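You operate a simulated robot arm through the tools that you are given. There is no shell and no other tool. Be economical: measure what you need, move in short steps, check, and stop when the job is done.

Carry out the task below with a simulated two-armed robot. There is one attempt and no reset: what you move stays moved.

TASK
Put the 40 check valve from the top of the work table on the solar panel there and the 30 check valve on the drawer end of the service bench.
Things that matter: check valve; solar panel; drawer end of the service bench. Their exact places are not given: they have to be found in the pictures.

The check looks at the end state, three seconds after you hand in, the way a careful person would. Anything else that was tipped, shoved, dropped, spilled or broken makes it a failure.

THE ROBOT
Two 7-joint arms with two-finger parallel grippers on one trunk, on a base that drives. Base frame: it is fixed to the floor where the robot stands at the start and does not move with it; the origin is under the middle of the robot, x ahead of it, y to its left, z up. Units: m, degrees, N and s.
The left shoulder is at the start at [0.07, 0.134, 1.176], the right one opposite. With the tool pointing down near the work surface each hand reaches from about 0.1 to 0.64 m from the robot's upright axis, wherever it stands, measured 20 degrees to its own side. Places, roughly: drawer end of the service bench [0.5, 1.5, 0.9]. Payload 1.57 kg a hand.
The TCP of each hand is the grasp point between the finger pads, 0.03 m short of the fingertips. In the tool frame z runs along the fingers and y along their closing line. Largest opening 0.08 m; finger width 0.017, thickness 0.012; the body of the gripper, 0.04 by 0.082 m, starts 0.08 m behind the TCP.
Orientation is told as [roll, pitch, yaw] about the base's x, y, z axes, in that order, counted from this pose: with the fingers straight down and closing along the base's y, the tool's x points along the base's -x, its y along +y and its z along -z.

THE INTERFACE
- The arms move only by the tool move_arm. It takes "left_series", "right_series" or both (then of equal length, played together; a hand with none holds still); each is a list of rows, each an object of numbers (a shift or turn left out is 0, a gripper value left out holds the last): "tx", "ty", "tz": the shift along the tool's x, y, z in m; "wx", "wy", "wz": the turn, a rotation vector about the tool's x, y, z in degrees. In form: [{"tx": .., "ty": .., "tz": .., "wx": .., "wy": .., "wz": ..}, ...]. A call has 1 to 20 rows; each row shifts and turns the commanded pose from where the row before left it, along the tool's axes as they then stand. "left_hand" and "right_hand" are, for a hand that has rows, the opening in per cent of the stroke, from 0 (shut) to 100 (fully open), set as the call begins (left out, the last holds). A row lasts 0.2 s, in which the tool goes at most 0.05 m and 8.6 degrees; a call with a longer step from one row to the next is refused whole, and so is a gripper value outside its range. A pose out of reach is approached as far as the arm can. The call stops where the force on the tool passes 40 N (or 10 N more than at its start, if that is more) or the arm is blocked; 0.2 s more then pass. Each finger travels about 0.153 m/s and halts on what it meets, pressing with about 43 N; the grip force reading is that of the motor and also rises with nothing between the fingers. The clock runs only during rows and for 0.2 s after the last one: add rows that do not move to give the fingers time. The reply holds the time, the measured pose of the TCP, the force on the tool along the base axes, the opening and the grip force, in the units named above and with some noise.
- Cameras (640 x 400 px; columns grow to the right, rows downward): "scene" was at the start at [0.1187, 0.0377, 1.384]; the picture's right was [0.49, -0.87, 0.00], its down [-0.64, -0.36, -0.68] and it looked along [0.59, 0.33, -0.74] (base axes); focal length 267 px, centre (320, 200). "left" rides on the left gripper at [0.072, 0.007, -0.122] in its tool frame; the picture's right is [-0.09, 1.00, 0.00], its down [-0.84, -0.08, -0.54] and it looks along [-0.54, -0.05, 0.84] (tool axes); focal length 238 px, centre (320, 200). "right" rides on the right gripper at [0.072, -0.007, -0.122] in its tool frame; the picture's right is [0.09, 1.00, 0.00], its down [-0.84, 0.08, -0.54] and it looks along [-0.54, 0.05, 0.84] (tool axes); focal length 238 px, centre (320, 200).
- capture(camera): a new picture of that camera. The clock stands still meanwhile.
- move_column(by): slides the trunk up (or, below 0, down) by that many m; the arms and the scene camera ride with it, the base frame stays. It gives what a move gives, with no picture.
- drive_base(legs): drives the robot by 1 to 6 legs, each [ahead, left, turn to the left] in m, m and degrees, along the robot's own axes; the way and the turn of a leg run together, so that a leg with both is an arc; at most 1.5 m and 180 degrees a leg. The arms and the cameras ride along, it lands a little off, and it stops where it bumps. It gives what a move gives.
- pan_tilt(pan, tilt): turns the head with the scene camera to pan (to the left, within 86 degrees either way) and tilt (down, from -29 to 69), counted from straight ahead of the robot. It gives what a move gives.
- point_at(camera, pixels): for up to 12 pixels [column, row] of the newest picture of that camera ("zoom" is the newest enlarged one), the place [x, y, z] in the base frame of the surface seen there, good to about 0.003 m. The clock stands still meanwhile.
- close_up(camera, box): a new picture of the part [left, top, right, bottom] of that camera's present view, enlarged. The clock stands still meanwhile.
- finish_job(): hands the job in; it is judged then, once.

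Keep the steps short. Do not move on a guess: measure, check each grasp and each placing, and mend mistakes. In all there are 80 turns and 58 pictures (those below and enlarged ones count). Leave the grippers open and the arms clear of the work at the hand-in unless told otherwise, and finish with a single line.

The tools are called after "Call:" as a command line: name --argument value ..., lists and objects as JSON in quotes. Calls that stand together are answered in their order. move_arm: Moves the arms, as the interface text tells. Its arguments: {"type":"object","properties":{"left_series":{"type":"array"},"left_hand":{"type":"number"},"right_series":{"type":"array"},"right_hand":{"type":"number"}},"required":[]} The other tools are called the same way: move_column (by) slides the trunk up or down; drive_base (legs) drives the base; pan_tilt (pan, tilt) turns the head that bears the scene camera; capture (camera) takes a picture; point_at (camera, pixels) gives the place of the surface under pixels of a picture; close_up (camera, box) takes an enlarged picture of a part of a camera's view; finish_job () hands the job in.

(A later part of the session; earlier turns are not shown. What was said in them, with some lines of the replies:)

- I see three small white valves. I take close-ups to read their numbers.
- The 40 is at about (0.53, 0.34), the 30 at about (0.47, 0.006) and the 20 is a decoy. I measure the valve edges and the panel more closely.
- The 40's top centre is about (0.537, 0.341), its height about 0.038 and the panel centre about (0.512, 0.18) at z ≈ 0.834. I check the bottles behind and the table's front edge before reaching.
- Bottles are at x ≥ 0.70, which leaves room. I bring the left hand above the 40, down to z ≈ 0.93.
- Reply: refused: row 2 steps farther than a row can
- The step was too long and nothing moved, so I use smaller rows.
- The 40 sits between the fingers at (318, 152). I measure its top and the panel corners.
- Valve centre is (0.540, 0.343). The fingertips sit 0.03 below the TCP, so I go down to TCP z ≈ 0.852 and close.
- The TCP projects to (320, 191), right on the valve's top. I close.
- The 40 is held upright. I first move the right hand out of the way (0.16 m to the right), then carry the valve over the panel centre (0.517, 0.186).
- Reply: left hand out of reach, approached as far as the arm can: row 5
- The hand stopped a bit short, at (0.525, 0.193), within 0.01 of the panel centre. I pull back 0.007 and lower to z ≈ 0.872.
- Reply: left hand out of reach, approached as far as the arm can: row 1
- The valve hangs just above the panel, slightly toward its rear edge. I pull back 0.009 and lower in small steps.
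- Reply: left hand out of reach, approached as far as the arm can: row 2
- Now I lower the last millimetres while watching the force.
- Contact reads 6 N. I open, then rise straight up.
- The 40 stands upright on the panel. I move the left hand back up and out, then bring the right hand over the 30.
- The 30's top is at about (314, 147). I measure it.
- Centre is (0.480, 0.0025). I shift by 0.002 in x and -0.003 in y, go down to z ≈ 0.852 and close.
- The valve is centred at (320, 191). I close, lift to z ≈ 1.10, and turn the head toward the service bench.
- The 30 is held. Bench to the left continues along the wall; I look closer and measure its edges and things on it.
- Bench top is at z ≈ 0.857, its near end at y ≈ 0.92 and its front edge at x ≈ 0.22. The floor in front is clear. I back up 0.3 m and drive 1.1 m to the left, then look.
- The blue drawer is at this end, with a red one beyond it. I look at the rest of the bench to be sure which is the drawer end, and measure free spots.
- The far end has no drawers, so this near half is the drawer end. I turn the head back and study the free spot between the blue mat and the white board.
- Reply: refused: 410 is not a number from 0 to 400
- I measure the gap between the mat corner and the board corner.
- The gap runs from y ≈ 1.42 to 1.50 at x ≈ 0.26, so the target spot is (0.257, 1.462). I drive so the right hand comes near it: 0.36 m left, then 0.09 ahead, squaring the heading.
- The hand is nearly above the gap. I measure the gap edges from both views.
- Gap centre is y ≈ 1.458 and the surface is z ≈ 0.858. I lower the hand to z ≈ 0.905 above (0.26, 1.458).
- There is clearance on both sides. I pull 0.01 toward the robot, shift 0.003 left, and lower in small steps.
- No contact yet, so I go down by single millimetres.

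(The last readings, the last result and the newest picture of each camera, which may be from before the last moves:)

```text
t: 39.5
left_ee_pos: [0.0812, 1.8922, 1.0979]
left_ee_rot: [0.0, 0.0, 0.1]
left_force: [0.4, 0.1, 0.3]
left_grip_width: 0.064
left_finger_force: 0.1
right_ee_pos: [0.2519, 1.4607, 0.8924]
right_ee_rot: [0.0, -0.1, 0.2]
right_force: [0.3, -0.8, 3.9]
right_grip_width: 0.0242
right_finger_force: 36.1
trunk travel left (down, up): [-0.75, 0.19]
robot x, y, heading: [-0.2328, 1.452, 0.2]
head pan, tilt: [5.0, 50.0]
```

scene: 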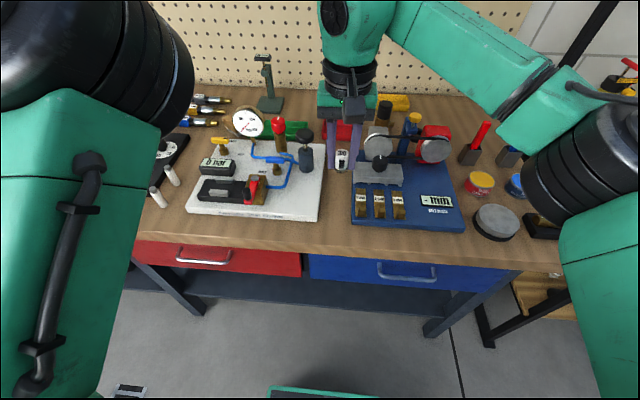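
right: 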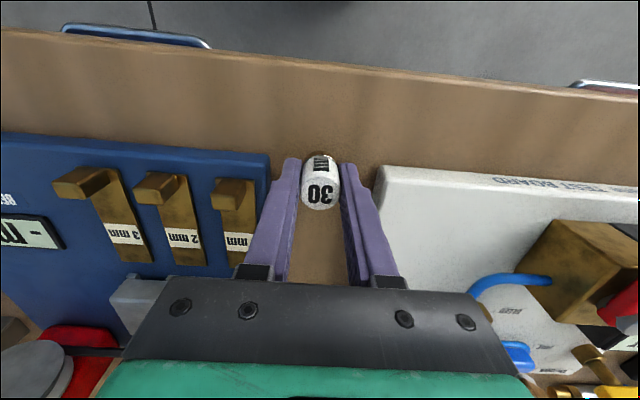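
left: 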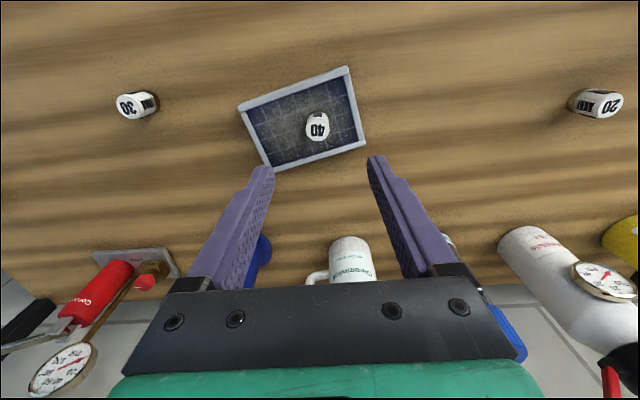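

Contact reads 3.9 N. I open only to 45 % so the fingers stay clear of the mat and board, then rise.

Call:
move_arm --right_series '[{}, {}, {}]' --right_hand 45

Call:
move_arm --right_series '[{"tz": -0.02}, {"tz": -0.03}, {"tz": -0.04}, {"tz": -0.04}, {"tz": -0.04}, {}]'

Call:
capture --camera "right"

Call:
close_up --camera "scene" --box '[260, 140, 420, 260]'

```text
t: 40.3
left_ee_pos: [0.0817, 1.8927, 1.0978]
left_ee_rot: [0.0, 0.0, 0.1]
left_force: [0.0, 0.3, 1.1]
left_grip_width: 0.0641
left_finger_force: 0.1
right_ee_pos: [0.2533, 1.4613, 0.8928]
right_ee_rot: [0.0, 0.0, 0.2]
right_force: [0.1, -0.7, -0.2]
right_grip_width: 0.036
right_finger_force: 0.0
trunk travel left (down, up): [-0.75, 0.19]
robot x, y, heading: [-0.2352, 1.4536, 0.2]
head pan, tilt: [5.0, 50.0]
```

```text
t: 41.7
left_ee_pos: [0.0828, 1.8926, 1.0969]
left_ee_rot: [0.0, -0.1, 0.1]
left_force: [-0.6, 0.2, -0.2]
left_grip_width: 0.0639
left_finger_force: 0.1
right_ee_pos: [0.2512, 1.4604, 1.0623]
right_ee_rot: [-0.1, -0.1, 0.2]
right_force: [-0.1, 0.4, 0.2]
right_grip_width: 0.0361
right_finger_force: 0.2
trunk travel left (down, up): [-0.75, 0.19]
robot x, y, heading: [-0.2325, 1.4561, 0.2]
head pan, tilt: [5.0, 50.0]
```

```text
25 pictures are left
```

right: 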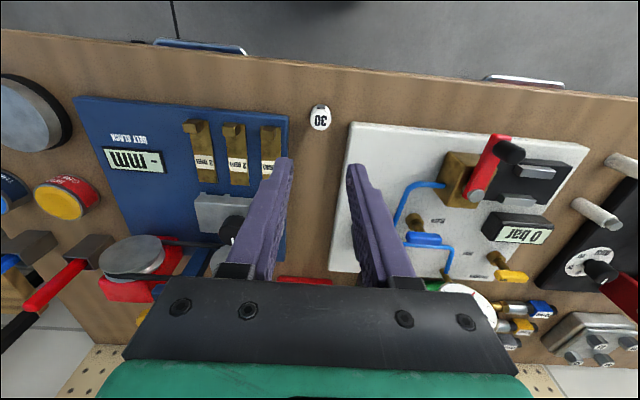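

```text
3.33 times, centred on (340, 200) of scene
```

zoom: 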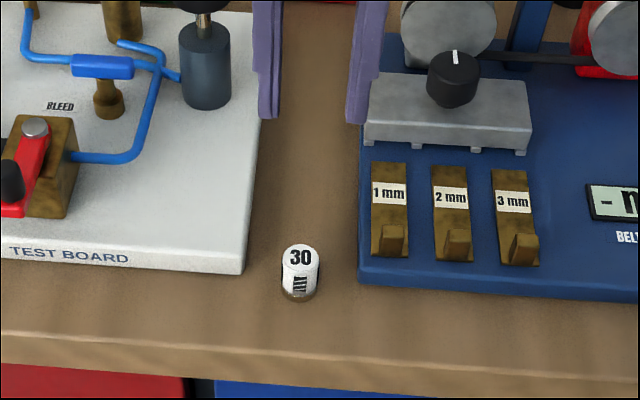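

The 30 stands upright on the bench. I back the robot off, open both grippers fully and check the 40 once more.

Call:
drive_base --legs '[[-0.2, 0, 0]]'

Call:
move_arm --left_series '[{}, {}]' --right_series '[{}, {}]' --left_hand 100 --right_hand 100

Call:
pan_tilt --pan -55 --tilt 25

Call:
capture --camera "scene"

```text
t: 43.3
left_ee_pos: [-0.1156, 1.8924, 1.0947]
left_ee_rot: [0.0, 0.1, 0.0]
left_force: [0.2, -0.3, 0.3]
left_grip_width: 0.0643
left_finger_force: 0.1
right_ee_pos: [0.0545, 1.4592, 1.0605]
right_ee_rot: [0.0, 0.1, 0.3]
right_force: [0.1, 0.0, 0.6]
right_grip_width: 0.0358
right_finger_force: 0.1
trunk travel left (down, up): [-0.75, 0.19]
robot x, y, heading: [-0.4352, 1.4532, 0.2]
head pan, tilt: [5.0, 50.0]
```

```text
t: 43.9
left_ee_pos: [-0.1163, 1.8929, 1.0974]
left_ee_rot: [-0.1, 0.0, 0.1]
left_force: [-0.5, -0.1, -0.1]
left_grip_width: 0.0802
left_finger_force: 0.0
right_ee_pos: [0.0534, 1.4606, 1.0614]
right_ee_rot: [0.0, 0.0, 0.2]
right_force: [0.6, 0.7, -0.1]
right_grip_width: 0.08
right_finger_force: 0.0
trunk travel left (down, up): [-0.75, 0.19]
robot x, y, heading: [-0.4341, 1.4523, 0.3]
head pan, tilt: [5.0, 50.0]
```

```text
t: 45.2
left_ee_pos: [-0.117, 1.8924, 1.0971]
left_ee_rot: [0.0, 0.1, 0.2]
left_force: [0.3, -0.5, 0.5]
left_grip_width: 0.08
left_finger_force: 0.0
right_ee_pos: [0.0524, 1.4596, 1.0605]
right_ee_rot: [0.1, -0.1, 0.2]
right_force: [-0.3, -0.2, 0.1]
right_grip_width: 0.0802
right_finger_force: 0.0
trunk travel left (down, up): [-0.75, 0.19]
robot x, y, heading: [-0.4301, 1.4543, 0.3]
head pan, tilt: [-55.0, 25.0]
```

```text
23 pictures are left
```

scene: 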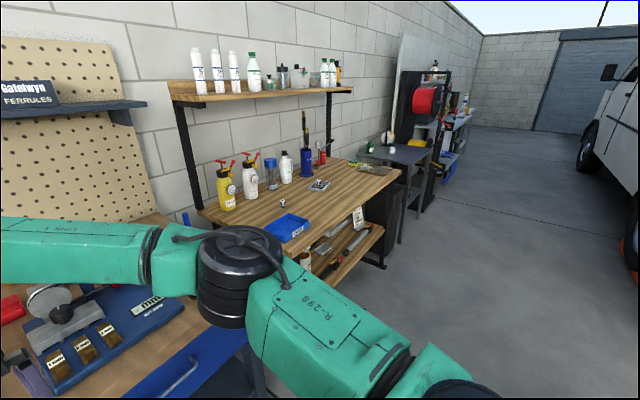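

The work table is undisturbed, with the 40 on the panel and the 20 in its place. I hand in.

Call:
finish_job

```text
The job is handed in.
```

The 40 check valve stands upright on the solar panel, the 30 stands on the drawer end of the service bench, and the job is handed in with both grippers open and clear.
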